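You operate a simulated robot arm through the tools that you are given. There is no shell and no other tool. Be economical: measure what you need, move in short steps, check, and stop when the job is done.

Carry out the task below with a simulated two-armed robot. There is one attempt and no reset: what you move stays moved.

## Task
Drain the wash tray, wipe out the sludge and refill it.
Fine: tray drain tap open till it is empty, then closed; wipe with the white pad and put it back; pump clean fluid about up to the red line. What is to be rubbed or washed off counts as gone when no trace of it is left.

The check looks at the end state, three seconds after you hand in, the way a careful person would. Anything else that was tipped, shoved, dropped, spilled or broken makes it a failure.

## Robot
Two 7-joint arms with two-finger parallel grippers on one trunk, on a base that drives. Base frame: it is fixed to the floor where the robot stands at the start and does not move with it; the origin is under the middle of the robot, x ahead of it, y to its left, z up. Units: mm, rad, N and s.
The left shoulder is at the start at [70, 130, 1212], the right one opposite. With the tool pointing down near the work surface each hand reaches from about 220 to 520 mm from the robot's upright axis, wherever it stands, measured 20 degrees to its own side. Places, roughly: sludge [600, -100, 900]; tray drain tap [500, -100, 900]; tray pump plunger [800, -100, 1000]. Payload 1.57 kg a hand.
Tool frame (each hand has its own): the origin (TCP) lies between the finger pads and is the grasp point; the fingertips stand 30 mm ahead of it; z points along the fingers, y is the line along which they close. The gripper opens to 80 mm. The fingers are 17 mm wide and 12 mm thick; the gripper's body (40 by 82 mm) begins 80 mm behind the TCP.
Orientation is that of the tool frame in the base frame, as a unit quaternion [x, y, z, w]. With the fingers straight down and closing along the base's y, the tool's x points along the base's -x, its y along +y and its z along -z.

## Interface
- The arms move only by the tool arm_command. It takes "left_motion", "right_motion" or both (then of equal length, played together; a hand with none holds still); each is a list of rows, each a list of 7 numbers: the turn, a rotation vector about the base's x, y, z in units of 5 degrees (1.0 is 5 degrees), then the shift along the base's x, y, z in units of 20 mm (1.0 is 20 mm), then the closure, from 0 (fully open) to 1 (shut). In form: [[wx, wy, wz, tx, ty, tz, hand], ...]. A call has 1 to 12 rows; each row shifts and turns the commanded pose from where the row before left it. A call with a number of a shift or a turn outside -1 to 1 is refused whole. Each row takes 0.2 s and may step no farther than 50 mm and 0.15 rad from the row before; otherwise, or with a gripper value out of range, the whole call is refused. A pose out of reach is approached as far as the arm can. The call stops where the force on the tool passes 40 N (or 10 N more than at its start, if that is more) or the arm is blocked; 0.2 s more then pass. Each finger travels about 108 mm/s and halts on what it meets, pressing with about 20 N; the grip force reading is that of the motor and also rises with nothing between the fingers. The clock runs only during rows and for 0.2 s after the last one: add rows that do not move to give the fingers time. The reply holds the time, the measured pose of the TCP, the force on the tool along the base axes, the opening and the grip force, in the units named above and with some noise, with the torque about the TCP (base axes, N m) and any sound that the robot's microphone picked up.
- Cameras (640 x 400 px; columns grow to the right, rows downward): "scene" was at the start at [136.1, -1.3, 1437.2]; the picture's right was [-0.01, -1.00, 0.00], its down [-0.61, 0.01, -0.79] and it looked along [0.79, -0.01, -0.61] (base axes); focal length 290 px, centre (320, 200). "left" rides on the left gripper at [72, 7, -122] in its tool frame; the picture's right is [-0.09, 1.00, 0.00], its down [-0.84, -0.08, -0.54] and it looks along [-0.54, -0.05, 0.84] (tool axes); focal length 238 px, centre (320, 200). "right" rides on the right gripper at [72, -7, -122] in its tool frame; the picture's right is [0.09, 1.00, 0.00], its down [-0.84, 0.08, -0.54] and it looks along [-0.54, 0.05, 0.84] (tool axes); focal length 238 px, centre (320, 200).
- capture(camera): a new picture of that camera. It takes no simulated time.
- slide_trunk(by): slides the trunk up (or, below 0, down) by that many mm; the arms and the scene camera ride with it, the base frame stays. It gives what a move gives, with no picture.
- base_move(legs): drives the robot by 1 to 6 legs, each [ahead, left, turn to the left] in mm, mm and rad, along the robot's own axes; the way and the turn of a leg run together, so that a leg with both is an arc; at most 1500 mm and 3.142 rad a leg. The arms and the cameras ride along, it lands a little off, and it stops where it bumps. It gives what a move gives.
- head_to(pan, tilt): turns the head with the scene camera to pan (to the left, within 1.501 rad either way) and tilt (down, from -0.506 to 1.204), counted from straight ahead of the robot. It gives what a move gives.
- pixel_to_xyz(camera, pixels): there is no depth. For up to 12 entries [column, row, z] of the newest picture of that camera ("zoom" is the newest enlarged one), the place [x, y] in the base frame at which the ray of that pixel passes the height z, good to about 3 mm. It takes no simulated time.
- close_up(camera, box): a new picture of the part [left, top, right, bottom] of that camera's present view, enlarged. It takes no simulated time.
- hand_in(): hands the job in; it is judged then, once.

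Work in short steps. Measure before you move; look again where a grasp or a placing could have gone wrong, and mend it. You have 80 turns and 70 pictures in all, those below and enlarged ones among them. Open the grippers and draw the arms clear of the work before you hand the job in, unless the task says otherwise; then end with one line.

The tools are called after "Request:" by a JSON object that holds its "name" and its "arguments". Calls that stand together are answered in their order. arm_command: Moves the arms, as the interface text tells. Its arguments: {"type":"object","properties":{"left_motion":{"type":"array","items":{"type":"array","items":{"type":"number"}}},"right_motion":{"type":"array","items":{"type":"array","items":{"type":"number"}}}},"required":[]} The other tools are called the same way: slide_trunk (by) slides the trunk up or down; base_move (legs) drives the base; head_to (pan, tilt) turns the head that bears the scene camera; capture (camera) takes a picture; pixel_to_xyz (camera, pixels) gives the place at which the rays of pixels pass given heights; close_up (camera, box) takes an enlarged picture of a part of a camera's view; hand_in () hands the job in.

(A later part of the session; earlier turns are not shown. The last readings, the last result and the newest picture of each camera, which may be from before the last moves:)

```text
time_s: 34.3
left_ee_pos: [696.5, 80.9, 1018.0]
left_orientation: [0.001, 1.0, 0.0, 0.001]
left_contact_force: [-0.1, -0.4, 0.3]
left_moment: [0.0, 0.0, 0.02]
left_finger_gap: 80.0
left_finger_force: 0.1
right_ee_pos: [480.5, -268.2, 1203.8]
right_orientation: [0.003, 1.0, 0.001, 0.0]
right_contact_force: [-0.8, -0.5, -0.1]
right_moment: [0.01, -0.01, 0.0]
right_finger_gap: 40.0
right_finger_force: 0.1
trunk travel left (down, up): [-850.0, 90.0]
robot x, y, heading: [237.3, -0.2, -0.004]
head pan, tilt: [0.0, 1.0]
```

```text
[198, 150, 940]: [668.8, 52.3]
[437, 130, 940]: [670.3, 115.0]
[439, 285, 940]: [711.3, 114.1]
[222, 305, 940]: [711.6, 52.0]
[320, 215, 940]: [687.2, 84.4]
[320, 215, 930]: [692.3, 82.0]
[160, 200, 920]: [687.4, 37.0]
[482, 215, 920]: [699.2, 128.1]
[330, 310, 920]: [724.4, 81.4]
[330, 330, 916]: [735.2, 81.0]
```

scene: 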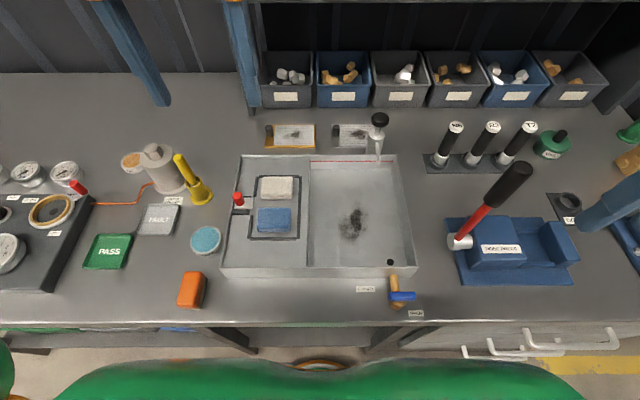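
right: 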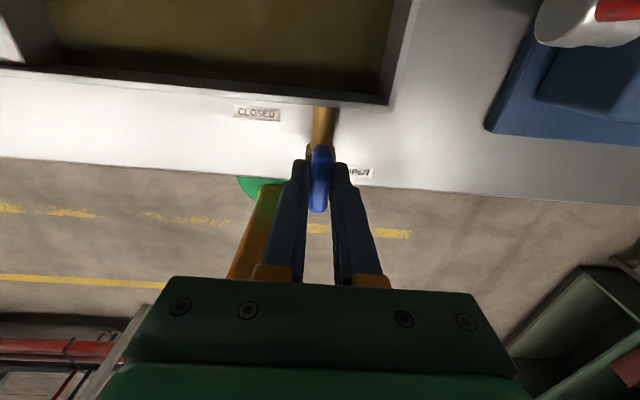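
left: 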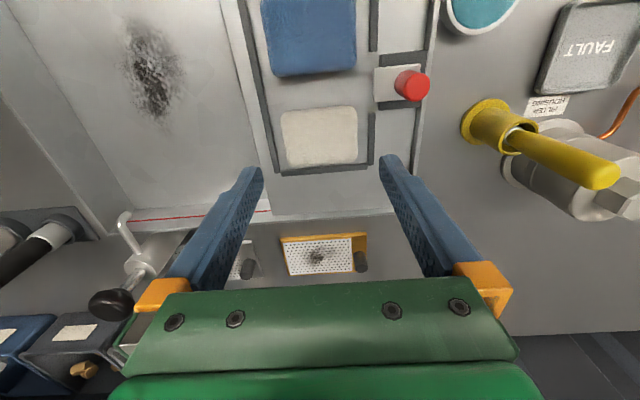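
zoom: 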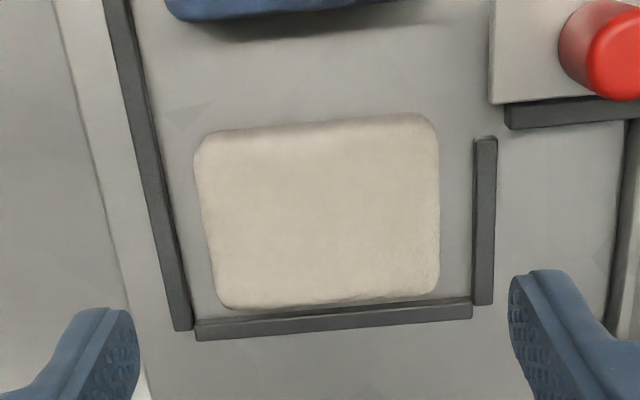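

Pad centre (690,83), 62 wide in y. Frame bars lie just outside, so I descend to TCP ≈956 (tips ~926) watching force, then close.

Request:
{"name": "arm_command", "arguments": {"left_motion": [[0, 0, 0, -0.3, 0.1, -1, 0], [0, 0, 0, 0, 0, -1, 0], [0, 0, 0, 0, 0, -0.6, 0], [0, 0, 0, 0, 0, -0.3, 0], [0, 0, 0, 0, 0, -0.2, 0], [0, 0, 0, 0, 0, 0, 0]]}}

Request:
{"name": "close_up", "arguments": {"camera": "scene", "box": [215, 130, 335, 230]}}

Request:
{"name": "close_up", "arguments": {"camera": "left", "box": [220, 100, 420, 225]}}

```text
time_s: 35.6
left_ee_pos: [688.7, 84.6, 962.8]
left_orientation: [0.002, 1.0, 0.001, 0.007]
left_contact_force: [0.3, 1.9, 15.9]
left_moment: [0.6, 0.09, 0.09]
left_finger_gap: 80.2
left_finger_force: 0.1
right_ee_pos: [476.4, -267.9, 1203.9]
right_orientation: [0.003, 1.0, 0.001, 0.002]
right_contact_force: [-0.1, -0.3, 0.4]
right_moment: [0.0, 0.02, -0.01]
right_finger_gap: 39.8
right_finger_force: 0.0
trunk travel left (down, up): [-850.0, 90.0]
robot x, y, heading: [236.3, -1.7, -0.004]
head pan, tilt: [0.0, 1.0]
stopped in row 6 (left hand): the force on the tool passed its limit at 43 N (the readings are from after the stop); the commanded pose is now the measured one
```

```text
4.00 times, centred on (275, 180) of scene
```

zoom: 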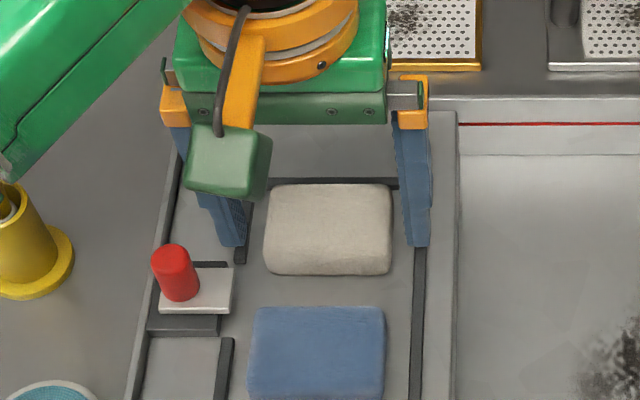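

```text
3.20 times, centred on (320, 162) of left
```

zoom: 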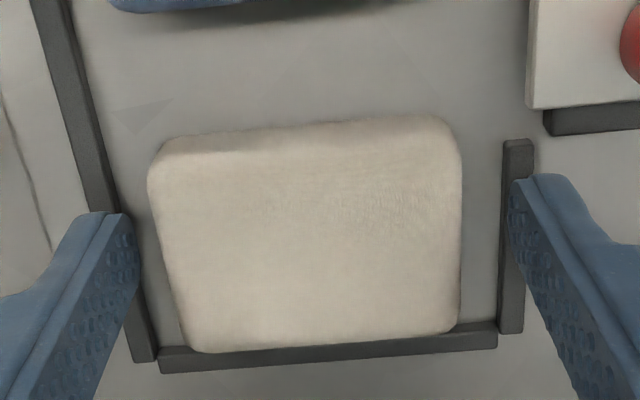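

Tips rest on the frame bars (bar top ≈933). I raise 2 mm and close on the pad.

Request:
{"name": "arm_command", "arguments": {"left_motion": [[0, 0, 0, 0.05, 0, 0.1, 0], [0, 0, 0, 0, 0, 0, 0.5], [0, 0, 0, 0, 0, 0, 1], [0, 0, 0, 0, 0, 0, 1], [0, 0, 0, 0, 0, 0, 1]]}}

Request:
{"name": "close_up", "arguments": {"camera": "left", "box": [220, 100, 420, 225]}}

```text
time_s: 36.8
left_ee_pos: [691.4, 84.1, 963.0]
left_orientation: [0.002, 1.0, 0.0, 0.005]
left_contact_force: [0.5, 0.7, -0.8]
left_moment: [0.02, 0.03, -0.03]
left_finger_gap: 60.9
left_finger_force: 19.8
right_ee_pos: [481.7, -267.0, 1202.8]
right_orientation: [0.003, 1.0, 0.0, 0.0]
right_contact_force: [-0.2, -0.4, -0.6]
right_moment: [0.01, -0.03, 0.03]
right_finger_gap: 40.3
right_finger_force: 0.0
trunk travel left (down, up): [-850.0, 90.0]
robot x, y, heading: [242.8, 2.8, -0.001]
head pan, tilt: [0.0, 1.0]
```

```text
3.20 times, centred on (320, 162) of left
```

zoom: 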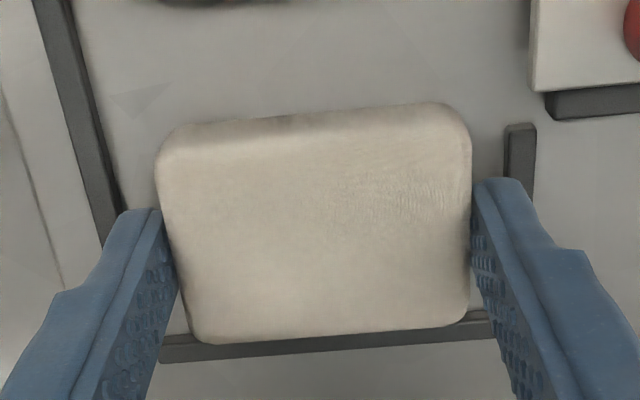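

Pad gripped (60.9 mm) with TCP (691,84,963). I lift and carry it over toward the sludge at about (630,-68).

Request:
{"name": "arm_command", "arguments": {"left_motion": [[0, 0, 0, 0, 0, 1, 1], [0, 0, 0, 0, 0, 1, 1], [0, 0, 0, 0, 0, 1, 1], [0, 0, 0, -0.35, -0.9, 0, 1], [0, 0, 0, -0.35, -0.9, 0, 1], [0, 0, 0, -0.35, -0.9, 0, 1], [0, 0, 0, -0.35, -0.9, 0, 1], [0, 0, 0, -0.35, -0.9, 0, 1], [0, 0, 0, -0.35, -0.9, 0, 1], [0, 0, 0, -0.35, -0.9, 0, 1], [0, 0, 0, -0.35, -0.9, 0, 1], [0, 0, 0, 0, 0, 0, 1]]}}

Request:
{"name": "capture", "arguments": {"camera": "left"}}

Request:
{"name": "capture", "arguments": {"camera": "scene"}}

```text
time_s: 39.4
left_ee_pos: [635.7, -59.1, 1023.8]
left_orientation: [0.002, 1.0, 0.0, 0.004]
left_contact_force: [0.0, 0.0, -0.5]
left_moment: [-0.01, -0.02, 0.01]
left_finger_gap: 61.0
left_finger_force: 20.2
right_ee_pos: [481.1, -267.3, 1203.4]
right_orientation: [0.003, 1.0, -0.001, 0.0]
right_contact_force: [0.6, 0.1, -0.3]
right_moment: [-0.02, 0.01, 0.0]
right_finger_gap: 40.1
right_finger_force: 0.0
trunk travel left (down, up): [-850.0, 90.0]
robot x, y, heading: [238.9, 0.3, -0.006]
head pan, tilt: [0.0, 1.0]
```

```text
34 pictures are left
```

left: 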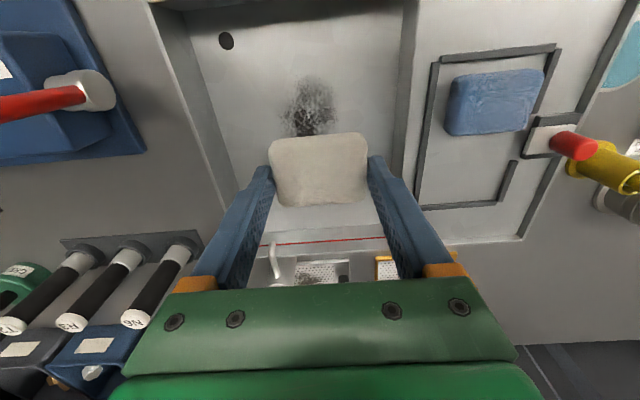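

```text
33 pictures are left
```

scene: 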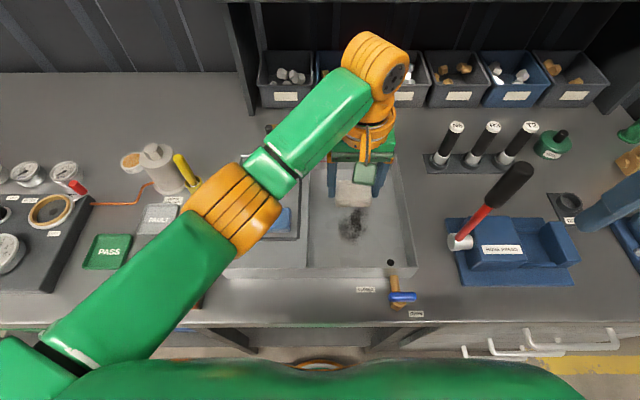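

Pad held well. I descend over the sludge toward the floor, in small steps near contact.

Request:
{"name": "arm_command", "arguments": {"left_motion": [[0, 0, 0, 0, -0.4, -1, 1], [0, 0, 0, 0, 0, -1, 1], [0, 0, 0, 0, 0, -1, 1], [0, 0, 0, 0, 0, -0.5, 1], [0, 0, 0, 0, 0, -0.25, 1], [0, 0, 0, 0, 0, 0, 1]]}}

Request:
{"name": "arm_command", "arguments": {"left_motion": [[0, 0, 0, 0, 0, -0.2, 1], [0, 0, 0, 0, 0, -0.2, 1], [0, 0, 0, 0, 0, 0, 1]]}}

Request:
{"name": "capture", "arguments": {"camera": "left"}}

```text
time_s: 40.8
left_ee_pos: [635.1, -67.8, 948.6]
left_orientation: [0.002, 1.0, 0.0, 0.004]
left_contact_force: [-0.3, 0.7, -0.3]
left_moment: [-0.01, 0.0, 0.01]
left_finger_gap: 61.0
left_finger_force: 19.8
right_ee_pos: [481.1, -267.3, 1203.3]
right_orientation: [0.002, 1.0, 0.001, 0.001]
right_contact_force: [0.9, -0.1, -0.1]
right_moment: [-0.02, -0.01, -0.01]
right_finger_gap: 40.2
right_finger_force: 0.0
trunk travel left (down, up): [-850.0, 90.0]
robot x, y, heading: [240.6, -5.3, 0.001]
head pan, tilt: [0.0, 1.0]
```

```text
time_s: 41.6
left_ee_pos: [635.9, -66.5, 939.5]
left_orientation: [0.002, 1.0, 0.0, 0.005]
left_contact_force: [-0.4, -0.2, 0.2]
left_moment: [-0.01, 0.02, 0.01]
left_finger_gap: 61.0
left_finger_force: 20.1
right_ee_pos: [479.3, -267.8, 1204.1]
right_orientation: [0.002, 1.0, 0.0, 0.001]
right_contact_force: [0.6, -1.0, 0.3]
right_moment: [0.01, 0.02, 0.0]
right_finger_gap: 40.2
right_finger_force: 0.1
trunk travel left (down, up): [-850.0, 90.0]
robot x, y, heading: [236.2, -0.6, -0.006]
head pan, tilt: [0.0, 1.0]
```

```text
32 pictures are left
```

left: 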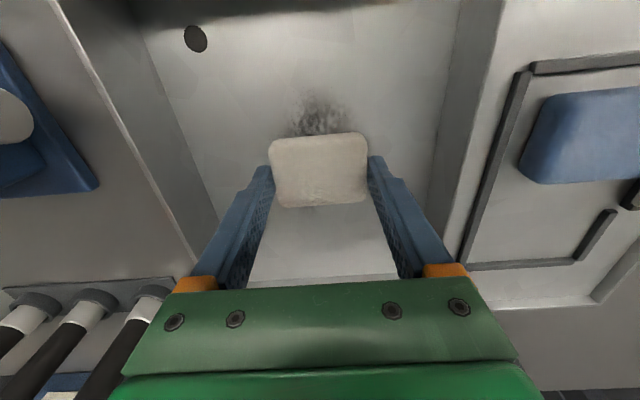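

Not in contact yet (force ≈0). I continue down in 3 mm steps.

Request:
{"name": "arm_command", "arguments": {"left_motion": [[0, 0, 0, 0, 0, -0.2, 1], [0, 0, 0, 0, 0, -0.2, 1], [0, 0, 0, 0, 0, -0.1, 1], [0, 0, 0, 0, 0, 0, 1]]}}

Request:
{"name": "arm_command", "arguments": {"left_motion": [[0, 0, 0, 0, 0, -0.1, 1], [0, 0, 0, 0, 0, -0.1, 1], [0, 0, 0, 0, 0, 0, 1]]}}

```text
time_s: 42.6
left_ee_pos: [635.9, -67.7, 929.9]
left_orientation: [0.002, 1.0, -0.001, 0.004]
left_contact_force: [0.0, 0.8, -0.9]
left_moment: [0.0, -0.01, 0.02]
left_finger_gap: 61.0
left_finger_force: 19.7
right_ee_pos: [480.7, -267.7, 1203.1]
right_orientation: [0.003, 1.0, 0.001, 0.0]
right_contact_force: [0.2, 0.5, 0.0]
right_moment: [0.01, -0.01, -0.01]
right_finger_gap: 40.1
right_finger_force: 0.1
trunk travel left (down, up): [-850.0, 90.0]
robot x, y, heading: [236.3, -2.6, -0.004]
head pan, tilt: [0.0, 1.0]
```

```text
time_s: 43.4
left_ee_pos: [634.8, -68.2, 924.3]
left_orientation: [0.002, 1.0, 0.0, 0.004]
left_contact_force: [0.0, 0.3, -1.2]
left_moment: [-0.01, -0.03, 0.03]
left_finger_gap: 60.8
left_finger_force: 19.9
right_ee_pos: [481.1, -268.1, 1203.4]
right_orientation: [0.003, 1.0, 0.001, 0.001]
right_contact_force: [-0.7, -0.6, -0.9]
right_moment: [0.0, 0.0, 0.03]
right_finger_gap: 40.0
right_finger_force: 0.1
trunk travel left (down, up): [-850.0, 90.0]
robot x, y, heading: [239.1, -1.6, -0.008]
head pan, tilt: [0.0, 1.0]
```

Still free; continuing down in 2 mm rows.

Request:
{"name": "arm_command", "arguments": {"left_motion": [[0, 0, 0, 0, 0, -0.1, 1], [0, 0, 0, 0, 0, -0.1, 1], [0, 0, 0, 0, 0, -0.1, 1], [0, 0, 0, 0, 0, 0, 1]]}}

Request:
{"name": "capture", "arguments": {"camera": "left"}}

```text
time_s: 44.4
left_ee_pos: [633.3, -67.4, 921.1]
left_orientation: [0.002, 1.0, 0.0, 0.006]
left_contact_force: [4.5, -1.8, 22.9]
left_moment: [-0.04, -0.15, 0.0]
left_finger_gap: 61.1
left_finger_force: 19.7
right_ee_pos: [478.0, -266.4, 1204.1]
right_orientation: [0.002, 1.0, 0.0, 0.001]
right_contact_force: [-0.1, -0.5, -1.0]
right_moment: [-0.01, -0.01, 0.01]
right_finger_gap: 39.9
right_finger_force: 0.1
trunk travel left (down, up): [-850.0, 90.0]
robot x, y, heading: [239.9, -1.0, -0.002]
head pan, tilt: [0.0, 1.0]
```

```text
31 pictures are left
```

left: 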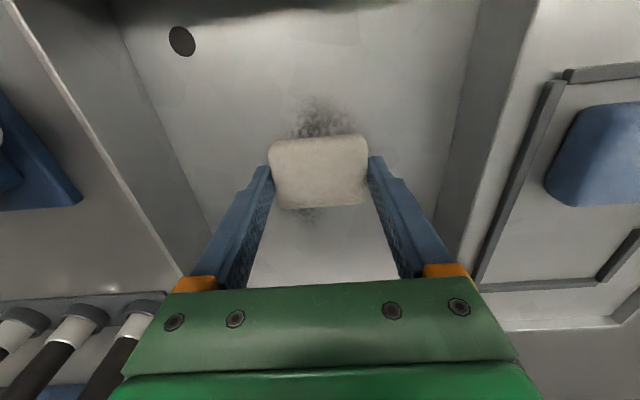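

Contact at TCP ≈921 with ~23 N. I ease 1 mm up and stroke along x over the smear.

Request:
{"name": "arm_command", "arguments": {"left_motion": [[0, 0, 0, 0, 0, 0.07, 1], [0, 0, 0, -0.5, 0, 0, 1], [0, 0, 0, -0.5, 0, 0, 1], [0, 0, 0, -0.5, 0, 0, 1], [0, 0, 0, -0.5, 0, 0, 1], [0, 0, 0, -0.5, 0, 0, 1], [0, 0, 0, 0.5, 0, 0, 1], [0, 0, 0, 0.5, 0, 0, 1], [0, 0, 0, 0.5, 0, 0, 1], [0, 0, 0, 0.5, 0, 0, 1], [0, 0, 0, 0.5, 0, 0, 1]]}}

Request:
{"name": "arm_command", "arguments": {"left_motion": [[0, 0, 0, 0.5, 0, 0, 1], [0, 0, 0, 0.5, 0, 0, 1], [0, 0, 0, 0.5, 0, 0, 1], [0, 0, 0, 0.5, 0, 0, 1], [0, 0, 0, 0.5, 0, 0, 1], [0, 0, 0, -0.5, 0, 0, 1], [0, 0, 0, -0.5, 0, 0, 1], [0, 0, 0, -0.5, 0, 0, 1], [0, 0, 0, -0.5, 0, 0, 1], [0, 0, 0, -0.5, 0, 0, 1]]}}

Request:
{"name": "capture", "arguments": {"camera": "left"}}

```text
time_s: 46.8
left_ee_pos: [634.0, -68.5, 921.6]
left_orientation: [0.002, 1.0, -0.001, 0.005]
left_contact_force: [-3.0, 0.9, 4.6]
left_moment: [0.07, 0.07, -0.01]
left_finger_gap: 60.9
left_finger_force: 19.8
right_ee_pos: [480.2, -267.4, 1204.2]
right_orientation: [0.003, 1.0, 0.0, -0.001]
right_contact_force: [0.4, -0.6, -0.3]
right_moment: [0.03, 0.03, -0.05]
right_finger_gap: 40.2
right_finger_force: 0.1
trunk travel left (down, up): [-850.0, 90.0]
robot x, y, heading: [236.9, 1.7, -0.003]
head pan, tilt: [0.0, 1.0]
```

```text
time_s: 49.0
left_ee_pos: [585.0, -68.7, 921.1]
left_orientation: [0.001, 1.0, 0.0, 0.004]
left_contact_force: [1.6, -0.4, 3.9]
left_moment: [-0.05, -0.12, -0.02]
left_finger_gap: 60.9
left_finger_force: 20.0
left hand out of reach, approached as far as the arm can: row 1, 2, 3, 4, 5
right_ee_pos: [481.3, -268.2, 1202.6]
right_orientation: [0.003, 1.0, 0.0, 0.001]
right_contact_force: [0.2, 0.1, 0.1]
right_moment: [0.0, 0.01, 0.01]
right_finger_gap: 39.9
right_finger_force: 0.2
trunk travel left (down, up): [-850.0, 90.0]
robot x, y, heading: [241.5, 0.6, -0.008]
head pan, tilt: [0.0, 1.0]
```

```text
30 pictures are left
```

left: 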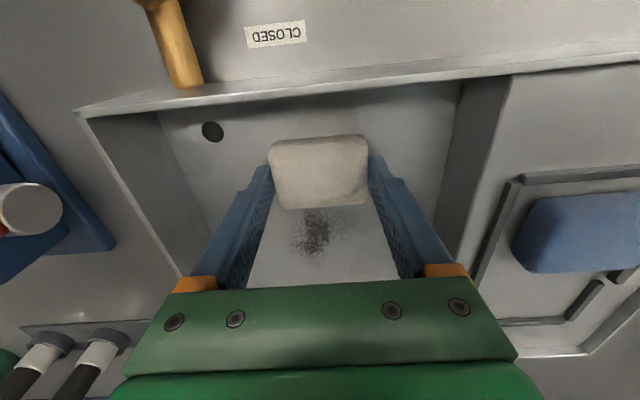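

The front part is clean, but the left hand can't reach beyond x≈634 here. I lift the pad and drive 60 mm ahead (lower shelf edge is still ~100 mm from the base).

Request:
{"name": "arm_command", "arguments": {"left_motion": [[0, 0, 0, 0, 0, 1, 1], [0, 0, 0, 0, 0, 1, 1], [0, 0, 0, 0, 0, 1, 1], [0, 0, 0, -0.5, 0, 1, 1], [0, 0, 0, -0.5, 0, 1, 1]]}}

Request:
{"name": "base_move", "arguments": {"legs": [[60, 0, 0]]}}

Request:
{"name": "capture", "arguments": {"camera": "scene"}}

```text
time_s: 50.2
left_ee_pos: [562.7, -66.7, 1020.5]
left_orientation: [0.002, 1.0, 0.0, 0.004]
left_contact_force: [-1.0, -0.6, 0.0]
left_moment: [-0.01, -0.02, -0.02]
left_finger_gap: 60.8
left_finger_force: 19.9
right_ee_pos: [481.2, -267.5, 1203.6]
right_orientation: [0.003, 1.0, 0.001, 0.0]
right_contact_force: [0.0, 0.4, 0.7]
right_moment: [-0.02, 0.04, 0.01]
right_finger_gap: 40.1
right_finger_force: 0.1
trunk travel left (down, up): [-850.0, 90.0]
robot x, y, heading: [237.4, 1.4, -0.003]
head pan, tilt: [0.0, 1.0]
```

```text
time_s: 51.4
left_ee_pos: [603.5, -64.0, 1019.0]
left_orientation: [-0.008, 1.0, -0.001, 0.003]
left_contact_force: [-0.1, -0.2, 0.8]
left_moment: [0.0, 0.0, -0.01]
left_finger_gap: 61.1
left_finger_force: 20.0
right_ee_pos: [524.4, -266.0, 1202.7]
right_orientation: [-0.005, 1.0, 0.0, -0.002]
right_contact_force: [1.0, 0.4, -0.8]
right_moment: [0.01, 0.05, 0.0]
right_finger_gap: 39.9
right_finger_force: 0.0
trunk travel left (down, up): [-850.0, 90.0]
robot x, y, heading: [273.8, -5.5, 0.014]
head pan, tilt: [0.0, 1.0]
stopped in leg 1: the robot was blocked; the commanded pose is now the measured one
```

```text
29 pictures are left
```

scene: 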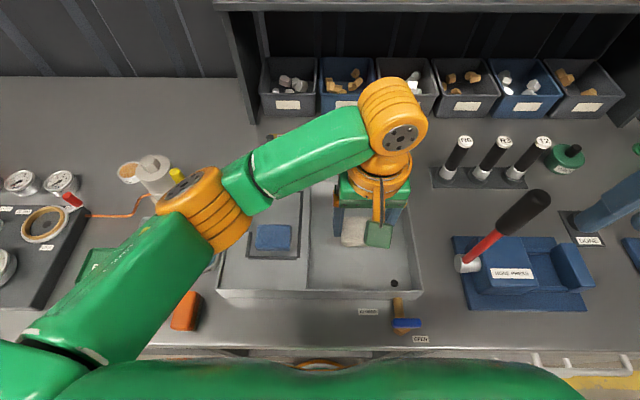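

Blocked at x≈278, which adds ~40 mm of reach. I lower the pad again at x≈640 and stroke over the rear part.

Request:
{"name": "arm_command", "arguments": {"left_motion": [[0, 0, 0, 0.6, -0.1, -1, 1], [0, 0, 0, 0.6, -0.1, -1, 1], [0, 0, 0, 0.6, 0, -1, 1], [0, 0, 0, 0, 0, -1, 1], [0, 0, 0, 0, 0, -0.5, 1], [0, 0, 0, 0, 0, -0.25, 1], [0, 0, 0, 0, 0, -0.2, 1], [0, 0, 0, 0, 0, 0, 1]]}}

Request:
{"name": "arm_command", "arguments": {"left_motion": [[0, 0, 0, 0.5, 0, 0, 1], [0, 0, 0, 0.5, 0, 0, 1], [0, 0, 0, 0.5, 0, 0, 1], [0, 0, 0, -0.5, 0, 0, 1], [0, 0, 0, -0.5, 0, 0, 1], [0, 0, 0, -0.5, 0, 0, 1], [0, 0, 0, -0.5, 0, 0, 1], [0, 0, 0, -0.5, 0, 0, 1], [0, 0, 0, -0.5, 0, 0, 1], [0, 0, 0, -0.5, 0, 0, 1], [0, 0, 0, -0.5, 0, 0, 1], [0, 0, 0, 0, 0, 0, 1]]}}

Request:
{"name": "capture", "arguments": {"camera": "left"}}

```text
time_s: 53.1
left_ee_pos: [636.0, -67.5, 921.0]
left_orientation: [-0.006, 1.0, 0.0, 0.004]
left_contact_force: [0.2, 0.0, -0.6]
left_moment: [0.01, 0.01, 0.01]
left_finger_gap: 60.6
left_finger_force: 19.7
right_ee_pos: [520.6, -267.9, 1203.5]
right_orientation: [-0.004, 1.0, 0.001, 0.0]
right_contact_force: [-1.0, -0.7, -1.0]
right_moment: [0.0, -0.01, 0.0]
right_finger_gap: 40.1
right_finger_force: 0.1
trunk travel left (down, up): [-850.0, 90.0]
robot x, y, heading: [272.1, -7.9, 0.008]
head pan, tilt: [0.0, 1.0]
```

```text
time_s: 55.8
left_ee_pos: [586.4, -69.3, 921.2]
left_orientation: [-0.007, 1.0, 0.001, 0.004]
left_contact_force: [0.2, -0.7, -0.2]
left_moment: [0.02, 0.02, 0.02]
left_finger_gap: 61.0
left_finger_force: 19.9
right_ee_pos: [519.8, -265.4, 1203.3]
right_orientation: [-0.005, 1.0, 0.0, 0.0]
right_contact_force: [-0.5, 0.5, -0.5]
right_moment: [-0.02, -0.02, 0.03]
right_finger_gap: 40.1
right_finger_force: 0.1
trunk travel left (down, up): [-850.0, 90.0]
robot x, y, heading: [276.3, -2.1, 0.009]
head pan, tilt: [0.0, 1.0]
```

```text
28 pictures are left
```

left: 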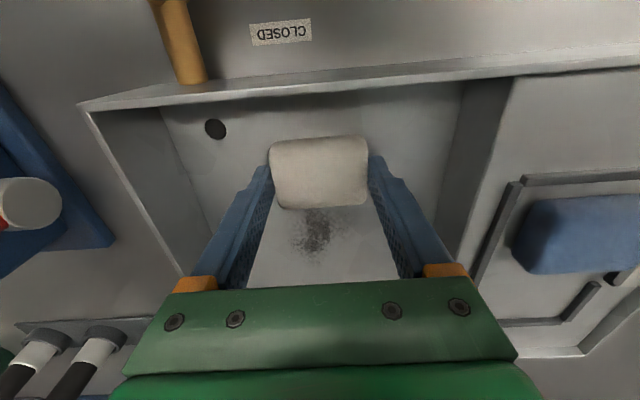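

No contact force that time, so I press ~3 mm lower and stroke again.

Request:
{"name": "arm_command", "arguments": {"left_motion": [[0, 0, 0, 0, 0, -0.17, 1], [0, 0, 0, 0.5, 0, 0, 1], [0, 0, 0, 0.5, 0, 0, 1], [0, 0, 0, 0.5, 0, 0, 1], [0, 0, 0, 0.5, 0, 0, 1], [0, 0, 0, 0.5, 0, 0, 1], [0, 0, 0, 0.5, 0, 0, 1], [0, 0, 0, 0.5, 0, 0, 1], [0, 0, 0, 0, 0, 0, 1]]}}

Request:
{"name": "arm_command", "arguments": {"left_motion": [[0, 0, 0, -0.5, 0, 0, 1], [0, 0, 0, -0.5, 0, 0, 1], [0, 0, 0, -0.5, 0, 0, 1], [0, 0, 0, -0.5, 0, 0, 1], [0, 0, 0, 0.5, 0, 0, 1], [0, 0, 0, 0.5, 0, 0, 1], [0, 0, 0, 0.5, 0, 0, 1], [0, 0, 0, 0.5, 0, 0, 1], [0, 0, 0, -0.5, 0, 0, 1], [0, 0, 0, -0.5, 0, 0, 1], [0, 0, 0, -0.5, 0, 0, 1], [0, 0, 0, -0.5, 0, 0, 1]]}}

Request:
{"name": "arm_command", "arguments": {"left_motion": [[0, 0, 0, -0.5, 0, 0, 1], [0, 0, 0, -0.5, 0, 0, 1], [0, 0, 0, -0.5, 0, 0, 1], [0, 0, 0, -0.5, 0, 0, 1], [0, 0, 0, 0, 0, 0, 1]]}}

Request:
{"name": "capture", "arguments": {"camera": "left"}}

```text
time_s: 57.8
left_ee_pos: [651.8, -67.2, 919.5]
left_orientation: [-0.008, 1.0, 0.0, 0.006]
left_contact_force: [-3.9, 0.5, 12.7]
left_moment: [0.01, 0.02, 0.0]
left_finger_gap: 61.1
left_finger_force: 19.7
right_ee_pos: [515.3, -266.8, 1205.0]
right_orientation: [-0.005, 1.0, 0.0, 0.002]
right_contact_force: [0.0, 0.2, 0.0]
right_moment: [-0.01, 0.0, -0.02]
right_finger_gap: 40.0
right_finger_force: 0.1
trunk travel left (down, up): [-850.0, 90.0]
robot x, y, heading: [275.3, -5.1, 0.015]
head pan, tilt: [0.0, 1.0]
```

```text
time_s: 60.4
left_ee_pos: [613.9, -69.6, 919.4]
left_orientation: [-0.005, 1.0, 0.0, 0.006]
left_contact_force: [4.5, -0.2, 11.1]
left_moment: [-0.04, -0.1, -0.04]
left_finger_gap: 60.8
left_finger_force: 19.6
right_ee_pos: [518.5, -265.9, 1203.8]
right_orientation: [-0.005, 1.0, 0.0, 0.0]
right_contact_force: [0.5, 0.4, -0.6]
right_moment: [-0.01, 0.01, -0.03]
right_finger_gap: 40.0
right_finger_force: 0.1
trunk travel left (down, up): [-850.0, 90.0]
robot x, y, heading: [273.7, -5.2, 0.009]
head pan, tilt: [0.0, 1.0]
```

```text
time_s: 61.5
left_ee_pos: [572.1, -68.6, 919.1]
left_orientation: [-0.005, 1.0, 0.0, 0.004]
left_contact_force: [-0.7, -0.2, -0.9]
left_moment: [-0.02, 0.0, 0.02]
left_finger_gap: 60.9
left_finger_force: 20.0
right_ee_pos: [520.4, -266.2, 1203.7]
right_orientation: [-0.006, 1.0, 0.0, 0.0]
right_contact_force: [-0.8, 0.1, 0.6]
right_moment: [-0.01, 0.0, 0.03]
right_finger_gap: 39.8
right_finger_force: 0.0
trunk travel left (down, up): [-850.0, 90.0]
robot x, y, heading: [272.6, -4.1, 0.012]
head pan, tilt: [0.0, 1.0]
```

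```text
27 pictures are left
```

left: 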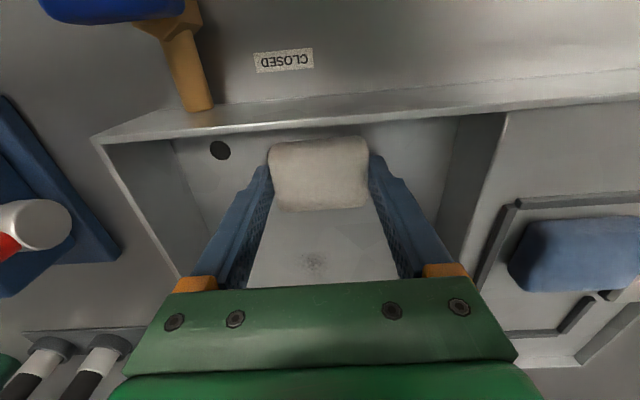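

Only a faint trace remains near (313,262). I locate it and stroke the rear more.

Request:
{"name": "pixel_to_xyz", "arguments": {"camera": "left", "pixels": [[313, 262, 890], [313, 245, 890], [313, 275, 890]]}}

Request:
{"name": "arm_command", "arguments": {"left_motion": [[0, 0, 0, 1, 0, 0, 1], [0, 0, 0, 1, 0, 0, 1], [0, 0, 0, 1, 0, -0.03, 1], [0, 0, 0, 0.5, 0, -0.03, 1], [0, 0, 0, 0.5, 0, 0, 1], [0, 0, 0, 0.4, 0, 0, 1], [0, 0, 0, -0.5, 0, 0, 1], [0, 0, 0, -0.5, 0, 0, 1], [0, 0, 0, 0.5, 0, 0, 1], [0, 0, 0, 0.5, 0, 0, 1], [0, 0, 0, 0, 0, 0, 1]]}}

```text
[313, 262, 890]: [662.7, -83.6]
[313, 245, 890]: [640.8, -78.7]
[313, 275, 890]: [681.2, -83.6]
```

```text
time_s: 64.0
left_ee_pos: [661.5, -69.2, 918.6]
left_orientation: [-0.006, 1.0, 0.0, 0.005]
left_contact_force: [-3.4, -0.5, 11.7]
left_moment: [-0.04, 0.2, 0.0]
left_finger_gap: 60.9
left_finger_force: 19.7
right_ee_pos: [516.5, -267.2, 1204.9]
right_orientation: [-0.005, 1.0, 0.0, 0.002]
right_contact_force: [0.2, 0.0, -0.8]
right_moment: [0.0, 0.0, 0.01]
right_finger_gap: 39.9
right_finger_force: 0.0
trunk travel left (down, up): [-850.0, 90.0]
robot x, y, heading: [273.9, -8.7, 0.016]
head pan, tilt: [0.0, 1.0]
```

I stroke around the trace (663,-84) with y shifts too.

Request:
{"name": "arm_command", "arguments": {"left_motion": [[0, 0, 0, 0, -0.5, 0, 1], [0, 0, 0, 0.5, 0, 0, 1], [0, 0, 0, -0.5, 0, 0, 1], [0, 0, 0, -0.5, 0, 0, 1], [0, 0, 0, -0.5, 0, 0, 1], [0, 0, 0, 0.5, 0, 0, 1], [0, 0, 0, 0.5, 0, 0, 1], [0, 0, 0, 0.5, 0, 0, 1], [0, 0, 0, -0.5, 0.5, 0, 1], [0, 0, 0, -0.5, 0.5, 0, 1], [0, 0, 0, 0.5, 0, 0, 1], [0, 0, 0, 0, -0.5, 0, 1]]}}

Request:
{"name": "arm_command", "arguments": {"left_motion": [[0, 0, 0, -1, 0, 0, 1], [0, 0, 0, -1, 0, 0, 1], [0, 0, 0, -1, 0, 0, 1], [0, 0, 0, -1, 0, 0.5, 1], [0, 0, 0, 0, 0, 1, 1], [0, 0, 0, 0, 0, 1, 1], [0, 0, 0, 0, 0, 1, 1], [0, 0, 0, 0, 0, 1, 1]]}}

Request:
{"name": "capture", "arguments": {"camera": "left"}}

```text
time_s: 66.1
left_ee_pos: [648.9, -58.5, 918.4]
left_orientation: [-0.004, 1.0, -0.004, 0.01]
left_contact_force: [0.1, -2.0, 1.3]
left_moment: [0.19, -0.03, 0.03]
left_finger_gap: 60.8
left_finger_force: 20.1
left hand out of reach, approached as far as the arm can: row 1, 2
right_ee_pos: [517.2, -266.8, 1203.1]
right_orientation: [-0.005, 1.0, 0.0, 0.001]
right_contact_force: [0.2, 0.3, 0.2]
right_moment: [-0.02, -0.01, -0.03]
right_finger_gap: 40.2
right_finger_force: 0.0
trunk travel left (down, up): [-850.0, 90.0]
robot x, y, heading: [273.6, -8.2, 0.011]
head pan, tilt: [0.0, 1.0]
stopped in row 10 (left hand): the force on the tool passed its limit at 66 N (the readings are from after the stop); the commanded pose is now the measured one
```

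```text
time_s: 66.6
left_ee_pos: [625.1, -57.2, 919.4]
left_orientation: [-0.004, 1.0, -0.004, 0.015]
left_contact_force: [-0.2, 0.7, 0.4]
left_moment: [-0.06, -0.02, 0.0]
left_finger_gap: 60.8
left_finger_force: 20.2
right_ee_pos: [518.8, -268.1, 1204.5]
right_orientation: [-0.005, 1.0, 0.001, 0.0]
right_contact_force: [-0.3, 0.5, -0.1]
right_moment: [-0.01, -0.02, 0.01]
right_finger_gap: 39.9
right_finger_force: 0.1
trunk travel left (down, up): [-850.0, 90.0]
robot x, y, heading: [272.4, -4.9, 0.005]
head pan, tilt: [0.0, 1.0]
stopped in row 2 (left hand): the force on the tool passed its limit at 61 N (the readings are from after the stop); the commanded pose is now the measured one
```

```text
26 pictures are left
```

left: 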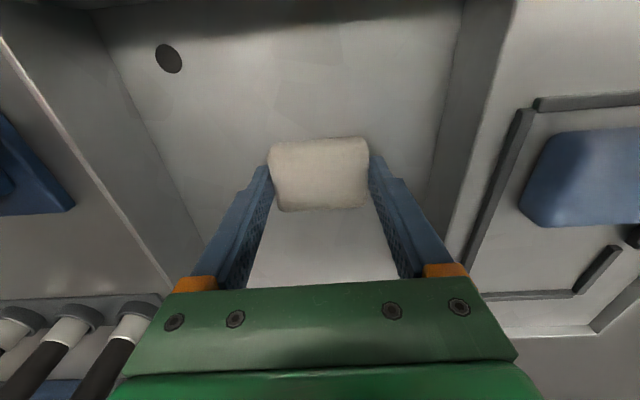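

The floor looks clean now. I lift the pad and swing it over the deck side to inspect.

Request:
{"name": "arm_command", "arguments": {"left_motion": [[0, 0, 0, 0, 0, 1, 1], [0, 0, 0, 0, 0, 1, 1], [0, 0, 0, 0, 0, 1, 1], [0, 0, 0, 0, 0, 1, 1], [0, 0, 0, 0, 0, 1, 1], [0, 0, 0, 0.4, 1, 0, 1], [0, 0, 0, 0.4, 1, 0, 1], [0, 0, 0, 0.4, 1, 0, 1], [0, 0, 0, 0.4, 1, 0, 1], [0, 0, 0, 0.4, 1, 0, 1], [0, 0, 0, 0.4, 1, 0, 1], [0, 0, 0, 0.4, 1, 0, 1]]}}

Request:
{"name": "capture", "arguments": {"camera": "left"}}

Request:
{"name": "close_up", "arguments": {"camera": "scene", "box": [295, 120, 435, 320]}}

```text
time_s: 69.2
left_ee_pos: [681.5, 82.8, 1019.4]
left_orientation: [-0.004, 1.0, -0.005, 0.014]
left_contact_force: [-0.5, 0.5, -0.9]
left_moment: [-0.02, -0.02, 0.02]
left_finger_gap: 61.0
left_finger_force: 20.4
right_ee_pos: [519.0, -265.8, 1204.0]
right_orientation: [-0.005, 1.0, -0.001, 0.0]
right_contact_force: [0.3, -0.1, 0.6]
right_moment: [-0.01, -0.02, 0.0]
right_finger_gap: 39.9
right_finger_force: 0.1
trunk travel left (down, up): [-850.0, 90.0]
robot x, y, heading: [276.5, -4.6, 0.011]
head pan, tilt: [0.0, 1.0]
```

```text
25 pictures are left
```

left: 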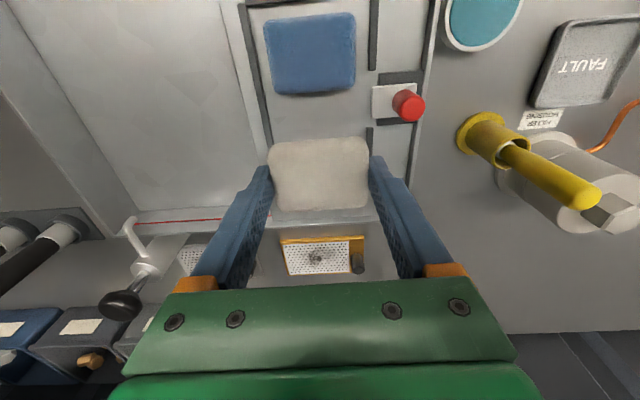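

```text
2.00 times, centred on (365, 220) of scene
```

zoom: 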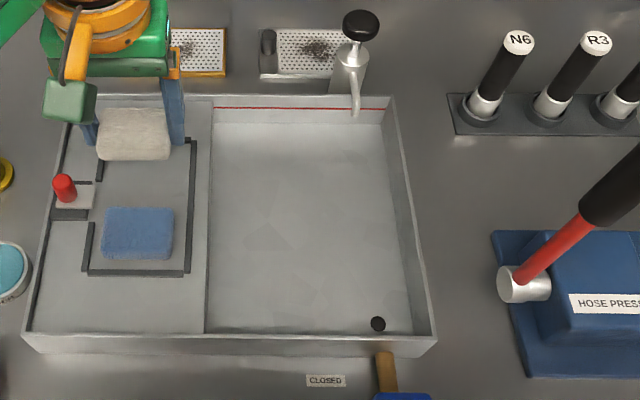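

The floor looks clean; I check more closely in the left camera for any faint trace.

Request:
{"name": "close_up", "arguments": {"camera": "left", "box": [20, 0, 260, 215]}}

Request:
{"name": "close_up", "arguments": {"camera": "scene", "box": [335, 180, 405, 260]}}

```text
1.86 times, centred on (140, 108) of left
```

zoom: 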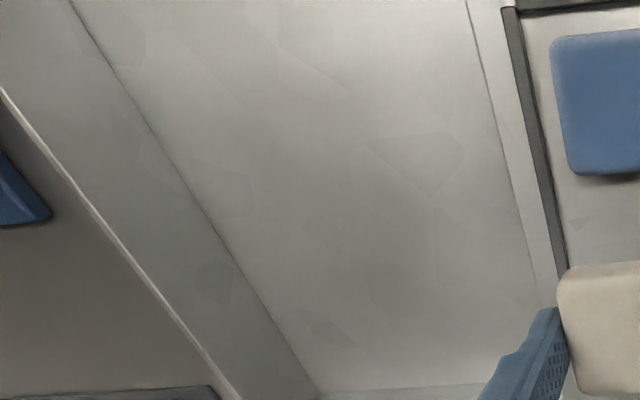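

```text
5.00 times, centred on (370, 220) of scene
```

zoom: 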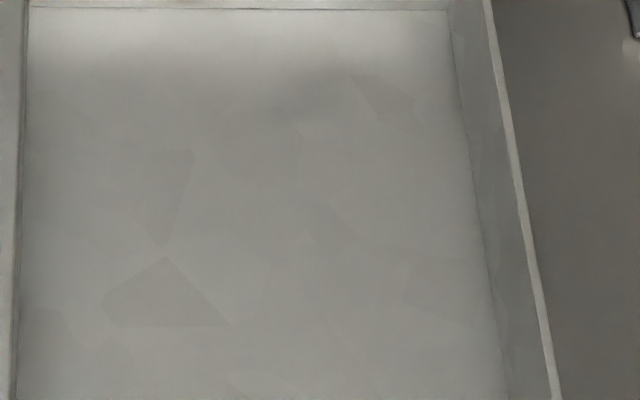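

A faint dark area appears at zoom (305,92) in scene; I compare its location to the left view.

Request:
{"name": "pixel_to_xyz", "arguments": {"camera": "zoom", "pixels": [[305, 92, 893]]}}

Request:
{"name": "pixel_to_xyz", "arguments": {"camera": "left", "pixels": [[140, 150, 893], [100, 100, 893], [130, 170, 893], [150, 170, 893], [110, 150, 893]]}}

```text
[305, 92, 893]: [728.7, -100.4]
```

```text
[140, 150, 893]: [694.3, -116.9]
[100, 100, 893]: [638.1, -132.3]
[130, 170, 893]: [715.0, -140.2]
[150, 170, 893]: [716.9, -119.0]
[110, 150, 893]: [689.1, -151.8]
```

That spot (729,-100) is outside where the sludge was, likely a shadow; I recheck later. Now I put the pad back at TCP (690,84,965).

Request:
{"name": "arm_command", "arguments": {"left_motion": [[0, 0.2, 0, 0.4, 0.06, 0, 1], [0, 0, 0, 0, 0, -1, 1], [0, 0, 0, 0, 0, -1, 1], [0, 0, 0, 0, 0, -0.5, 1], [0, 0, 0, 0, 0, 0, 1]]}}

Request:
{"name": "close_up", "arguments": {"camera": "left", "box": [220, 100, 420, 225]}}

Request:
{"name": "close_up", "arguments": {"camera": "scene", "box": [215, 130, 335, 250]}}

```text
time_s: 70.4
left_ee_pos: [690.1, 84.4, 968.7]
left_orientation: [-0.005, 1.0, -0.004, 0.005]
left_contact_force: [-0.1, -0.5, 0.1]
left_moment: [0.04, 0.01, 0.0]
left_finger_gap: 61.1
left_finger_force: 19.6
right_ee_pos: [518.9, -267.0, 1203.4]
right_orientation: [-0.005, 1.0, 0.001, 0.0]
right_contact_force: [0.2, -0.4, 0.8]
right_moment: [-0.03, -0.01, 0.0]
right_finger_gap: 40.1
right_finger_force: 0.2
trunk travel left (down, up): [-850.0, 90.0]
robot x, y, heading: [275.4, -6.9, 0.01]
head pan, tilt: [0.0, 1.0]
```

```text
3.20 times, centred on (320, 162) of left
```

zoom: 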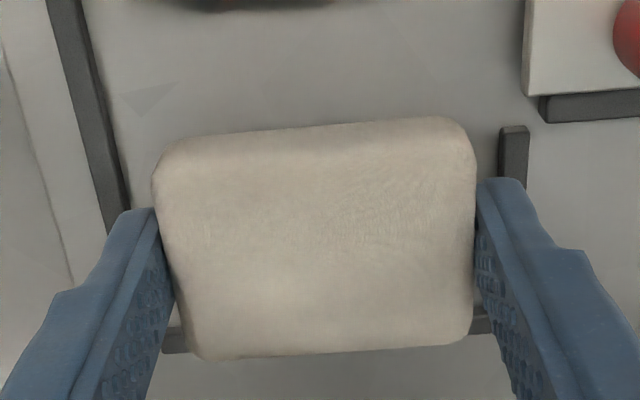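

```text
3.33 times, centred on (275, 190) of scene
```

zoom: 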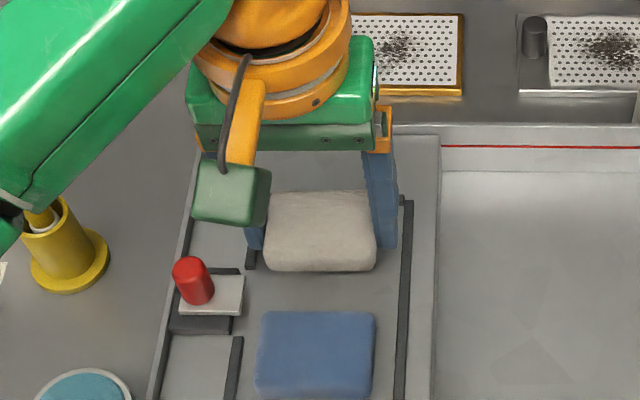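

The pad sits ~4 mm farther back in the hand than at pickup, so I shift x −6 mm, lower and feel for the deck.

Request:
{"name": "arm_command", "arguments": {"left_motion": [[0, 0, 0, -0.3, 0, 0, 1], [0, 0, 0, 0, 0, -0.1, 1], [0, 0, 0, 0, 0, -0.1, 1], [0, 0, 0, 0, 0, -0.05, 1], [0, 0, 0, 0, 0, 0, 1]]}}

```text
time_s: 71.6
left_ee_pos: [685.3, 84.8, 966.0]
left_orientation: [-0.004, 1.0, -0.004, 0.005]
left_contact_force: [0.0, 0.3, -1.5]
left_moment: [-0.04, 0.01, 0.03]
left_finger_gap: 60.9
left_finger_force: 19.7
right_ee_pos: [519.5, -266.4, 1203.7]
right_orientation: [-0.004, 1.0, 0.001, 0.0]
right_contact_force: [0.5, -0.4, 0.1]
right_moment: [-0.01, 0.01, -0.02]
right_finger_gap: 40.1
right_finger_force: 0.1
trunk travel left (down, up): [-850.0, 90.0]
robot x, y, heading: [274.8, -3.3, 0.01]
head pan, tilt: [0.0, 1.0]
```

Request:
{"name": "arm_command", "arguments": {"left_motion": [[0, 0, 0, 0, 0, -0.1, 1], [0, 0, 0, 0, 0, -0.1, 1], [0, 0, 0, 0, 0, 0, 1]]}}

```text
time_s: 72.4
left_ee_pos: [683.0, 84.4, 962.2]
left_orientation: [-0.004, 1.0, -0.005, 0.009]
left_contact_force: [9.7, 4.2, 29.3]
left_moment: [1.39, -0.06, -0.44]
left_finger_gap: 60.8
left_finger_force: 20.0
right_ee_pos: [518.3, -267.0, 1204.5]
right_orientation: [-0.005, 1.0, 0.001, 0.001]
right_contact_force: [0.0, 0.3, 1.2]
right_moment: [0.02, -0.03, -0.02]
right_finger_gap: 40.0
right_finger_force: 0.0
trunk travel left (down, up): [-850.0, 90.0]
robot x, y, heading: [275.5, -7.6, 0.016]
head pan, tilt: [0.0, 1.0]
```

Contact (29 N, one finger likely on a frame bar). I raise 1 mm, open, and lift straight up.

Request:
{"name": "arm_command", "arguments": {"left_motion": [[0, 0, 0, 0, 0, 0.08, 1], [0, 0, 0, 0, 0, 0, 0.5], [0, 0, 0, 0, 0, 0.05, 0], [0, 0, 0, 0, 0, 0, 0], [0, 0, 0, 0, 0, 0.5, 0], [0, 0, 0, 0, 0, 1, 0], [0, 0, 0, 0, 0, 1, 0], [0, 0, 0, 0, 0, 1, 0], [0, 0, 0, 0, 0, 1, 0]]}}

Request:
{"name": "capture", "arguments": {"camera": "left"}}

Request:
{"name": "close_up", "arguments": {"camera": "left", "box": [220, 50, 420, 195]}}

```text
time_s: 74.4
left_ee_pos: [683.6, 84.6, 1052.6]
left_orientation: [-0.004, 1.0, -0.004, 0.006]
left_contact_force: [0.8, -0.6, 0.0]
left_moment: [0.0, 0.0, -0.03]
left_finger_gap: 80.1
left_finger_force: 0.0
right_ee_pos: [519.5, -267.5, 1202.7]
right_orientation: [-0.004, 1.0, 0.0, 0.001]
right_contact_force: [0.3, -0.4, 1.1]
right_moment: [-0.01, -0.01, -0.02]
right_finger_gap: 39.9
right_finger_force: 0.1
trunk travel left (down, up): [-850.0, 90.0]
robot x, y, heading: [272.7, -1.8, 0.013]
head pan, tilt: [0.0, 1.0]
```

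```text
19 pictures are left
```

left: 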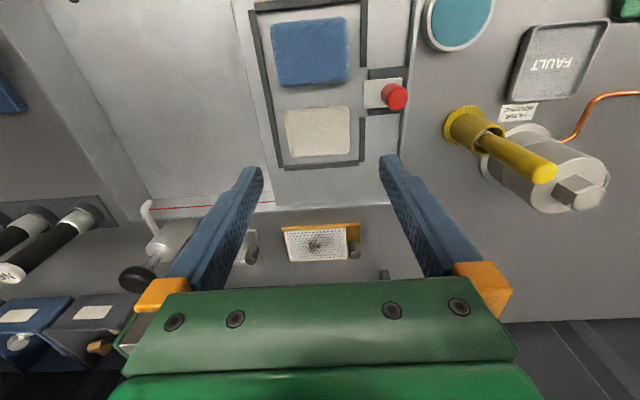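

```text
2.76 times, centred on (320, 122) of left
```

zoom: 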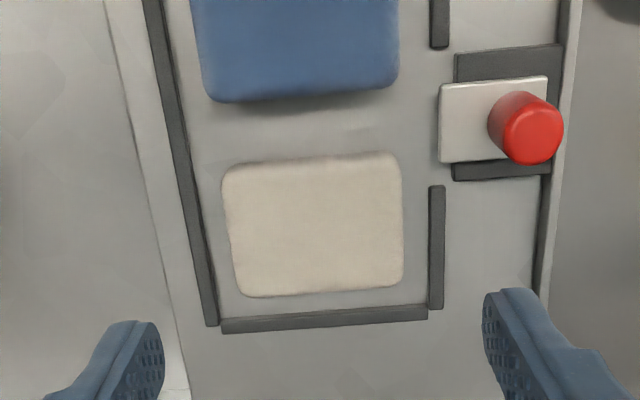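

The pad lies inside its frame. Now I triangulate the plunger knob: scene ≈(385.5,132), left (137,279), and spout.

Request:
{"name": "pixel_to_xyz", "arguments": {"camera": "left", "pixels": [[137, 279, 960], [137, 279, 1000], [137, 279, 1040], [155, 247, 960], [146, 206, 930]]}}

Request:
{"name": "pixel_to_xyz", "arguments": {"camera": "scene", "pixels": [[385.5, 132, 960], [385.5, 132, 1000], [385.5, 132, 1040]]}}

Request:
{"name": "arm_command", "arguments": {"left_motion": [[0, 0, 0, -0.5, 0.3, 1, 0], [0, 0, 0, -0.8, 0.5, 1, 0], [0, 0, 0, -1, 0.5, 1, 0], [0, 0, 0, -1, 0.5, 1, 0], [0, 0, 0, -1, 0.5, 1, 0], [0, 0, 0, -1, 0.5, 1, 0], [0, 0, 0, -1, 0.5, 1, 0], [0, 0, 0, -1, 0.5, 1, 0], [0, 0, 0, -1, 0.5, 1, 0]]}}

Request:
{"name": "close_up", "arguments": {"camera": "scene", "box": [290, 110, 450, 210]}}

```text
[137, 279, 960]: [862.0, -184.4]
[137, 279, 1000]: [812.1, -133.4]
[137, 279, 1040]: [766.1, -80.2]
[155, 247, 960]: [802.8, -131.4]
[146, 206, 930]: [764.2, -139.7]
```

```text
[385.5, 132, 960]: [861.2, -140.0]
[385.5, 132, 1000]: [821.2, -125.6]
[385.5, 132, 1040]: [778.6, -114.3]
```

```text
time_s: 76.4
left_ee_pos: [517.1, 168.9, 1236.2]
left_orientation: [-0.004, 1.0, -0.005, 0.005]
left_contact_force: [-0.5, 0.4, 0.5]
left_moment: [0.01, 0.0, -0.02]
left_finger_gap: 80.1
left_finger_force: 0.0
right_ee_pos: [516.4, -266.5, 1203.6]
right_orientation: [-0.005, 1.0, 0.0, 0.001]
right_contact_force: [0.2, -0.1, 0.4]
right_moment: [0.0, -0.03, -0.01]
right_finger_gap: 40.0
right_finger_force: 0.0
trunk travel left (down, up): [-850.0, 90.0]
robot x, y, heading: [272.8, -6.2, 0.008]
head pan, tilt: [0.0, 1.0]
```

```text
4.00 times, centred on (370, 160) of scene
```

zoom: 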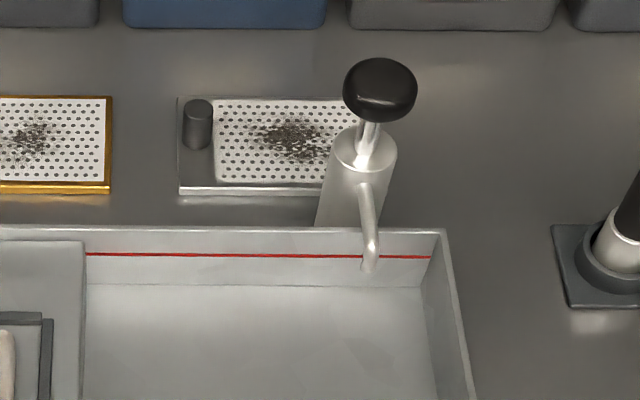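

Knob ≈ (810,-124,1005). I move the right hand, fingers shut, to above it at z≈1120.

Request:
{"name": "arm_command", "arguments": {"right_motion": [[0, 0, 0, 1, 0.5, 0, 1], [0, 0, 0, 1, 0.5, 0, 1], [0, 0, 0, 1, 0.5, 0, 1], [0, 0, 0, 1, 0.5, 0, 1], [0, 0, 0, 1, 0.5, 0, 1], [0, 0, 0, 1, 0.5, 0, 1], [0, 0, 0, 1, 0.5, 0, 1], [0, 0, 0, 1, 0.5, 0, 1], [0, 0, 0, 1, 0.5, 0, 1], [0, 0, 0, 1, 0.5, 0, 1], [0, 0, 0, 1, 0.5, 0, 1], [0, 0, 0, 1, 0.5, 0, 1]]}}

Request:
{"name": "arm_command", "arguments": {"right_motion": [[0, 0, 0, 0.9, 0.4, -0.8, 1], [0, 0, 0, 0.9, 0.4, -0.8, 1], [0, 0, 0, 0.8, 0.3, -0.8, 1], [0, 0, 0, 0, 0, -0.8, 1], [0, 0, 0, 0, 0, -0.8, 1], [0, 0, 0, 0, 0, 0, 1]]}}

Request:
{"name": "capture", "arguments": {"camera": "scene"}}

Request:
{"name": "capture", "arguments": {"camera": "right"}}

```text
time_s: 79.0
left_ee_pos: [518.5, 168.2, 1236.7]
left_orientation: [-0.004, 1.0, -0.005, 0.005]
left_contact_force: [-0.2, -0.1, -0.5]
left_moment: [-0.01, 0.01, 0.02]
left_finger_gap: 80.2
left_finger_force: 0.1
right_ee_pos: [718.4, -156.3, 1198.9]
right_orientation: [-0.005, 1.0, 0.001, 0.0]
right_contact_force: [-0.5, -0.1, -0.4]
right_moment: [0.03, 0.01, 0.0]
right_finger_gap: 0.2
right_finger_force: 20.2
right hand out of reach, approached as far as the arm can: row 10, 11, 12
trunk travel left (down, up): [-850.0, 90.0]
robot x, y, heading: [273.9, -4.5, 0.011]
head pan, tilt: [0.0, 1.0]
```

```text
time_s: 80.4
left_ee_pos: [518.5, 170.5, 1235.9]
left_orientation: [-0.004, 1.0, -0.005, 0.005]
left_contact_force: [0.2, 0.7, -0.1]
left_moment: [0.01, -0.02, 0.02]
left_finger_gap: 80.1
left_finger_force: 0.0
right_ee_pos: [743.7, -143.0, 1127.4]
right_orientation: [-0.004, 1.0, 0.0, -0.002]
right_contact_force: [0.5, 0.2, 1.0]
right_moment: [-0.01, 0.0, -0.01]
right_finger_gap: 0.2
right_finger_force: 20.0
right hand out of reach, approached as far as the arm can: row 1, 2, 3, 4, 5
trunk travel left (down, up): [-850.0, 90.0]
robot x, y, heading: [273.8, -3.1, 0.009]
head pan, tilt: [0.0, 1.0]
```

```text
16 pictures are left
```

scene: 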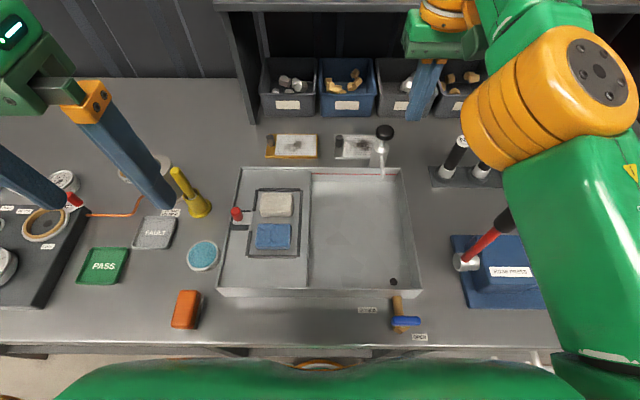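

```text
15 pictures are left
```

right: 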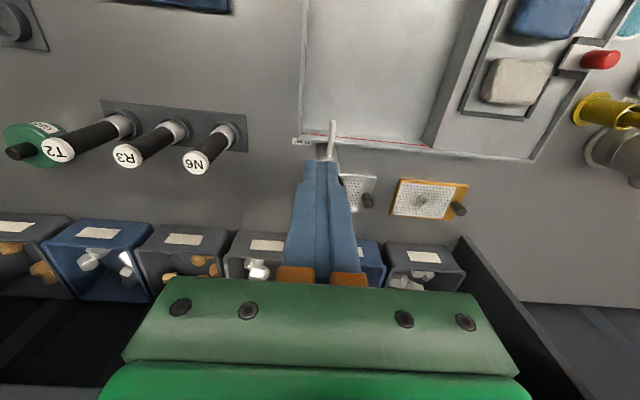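

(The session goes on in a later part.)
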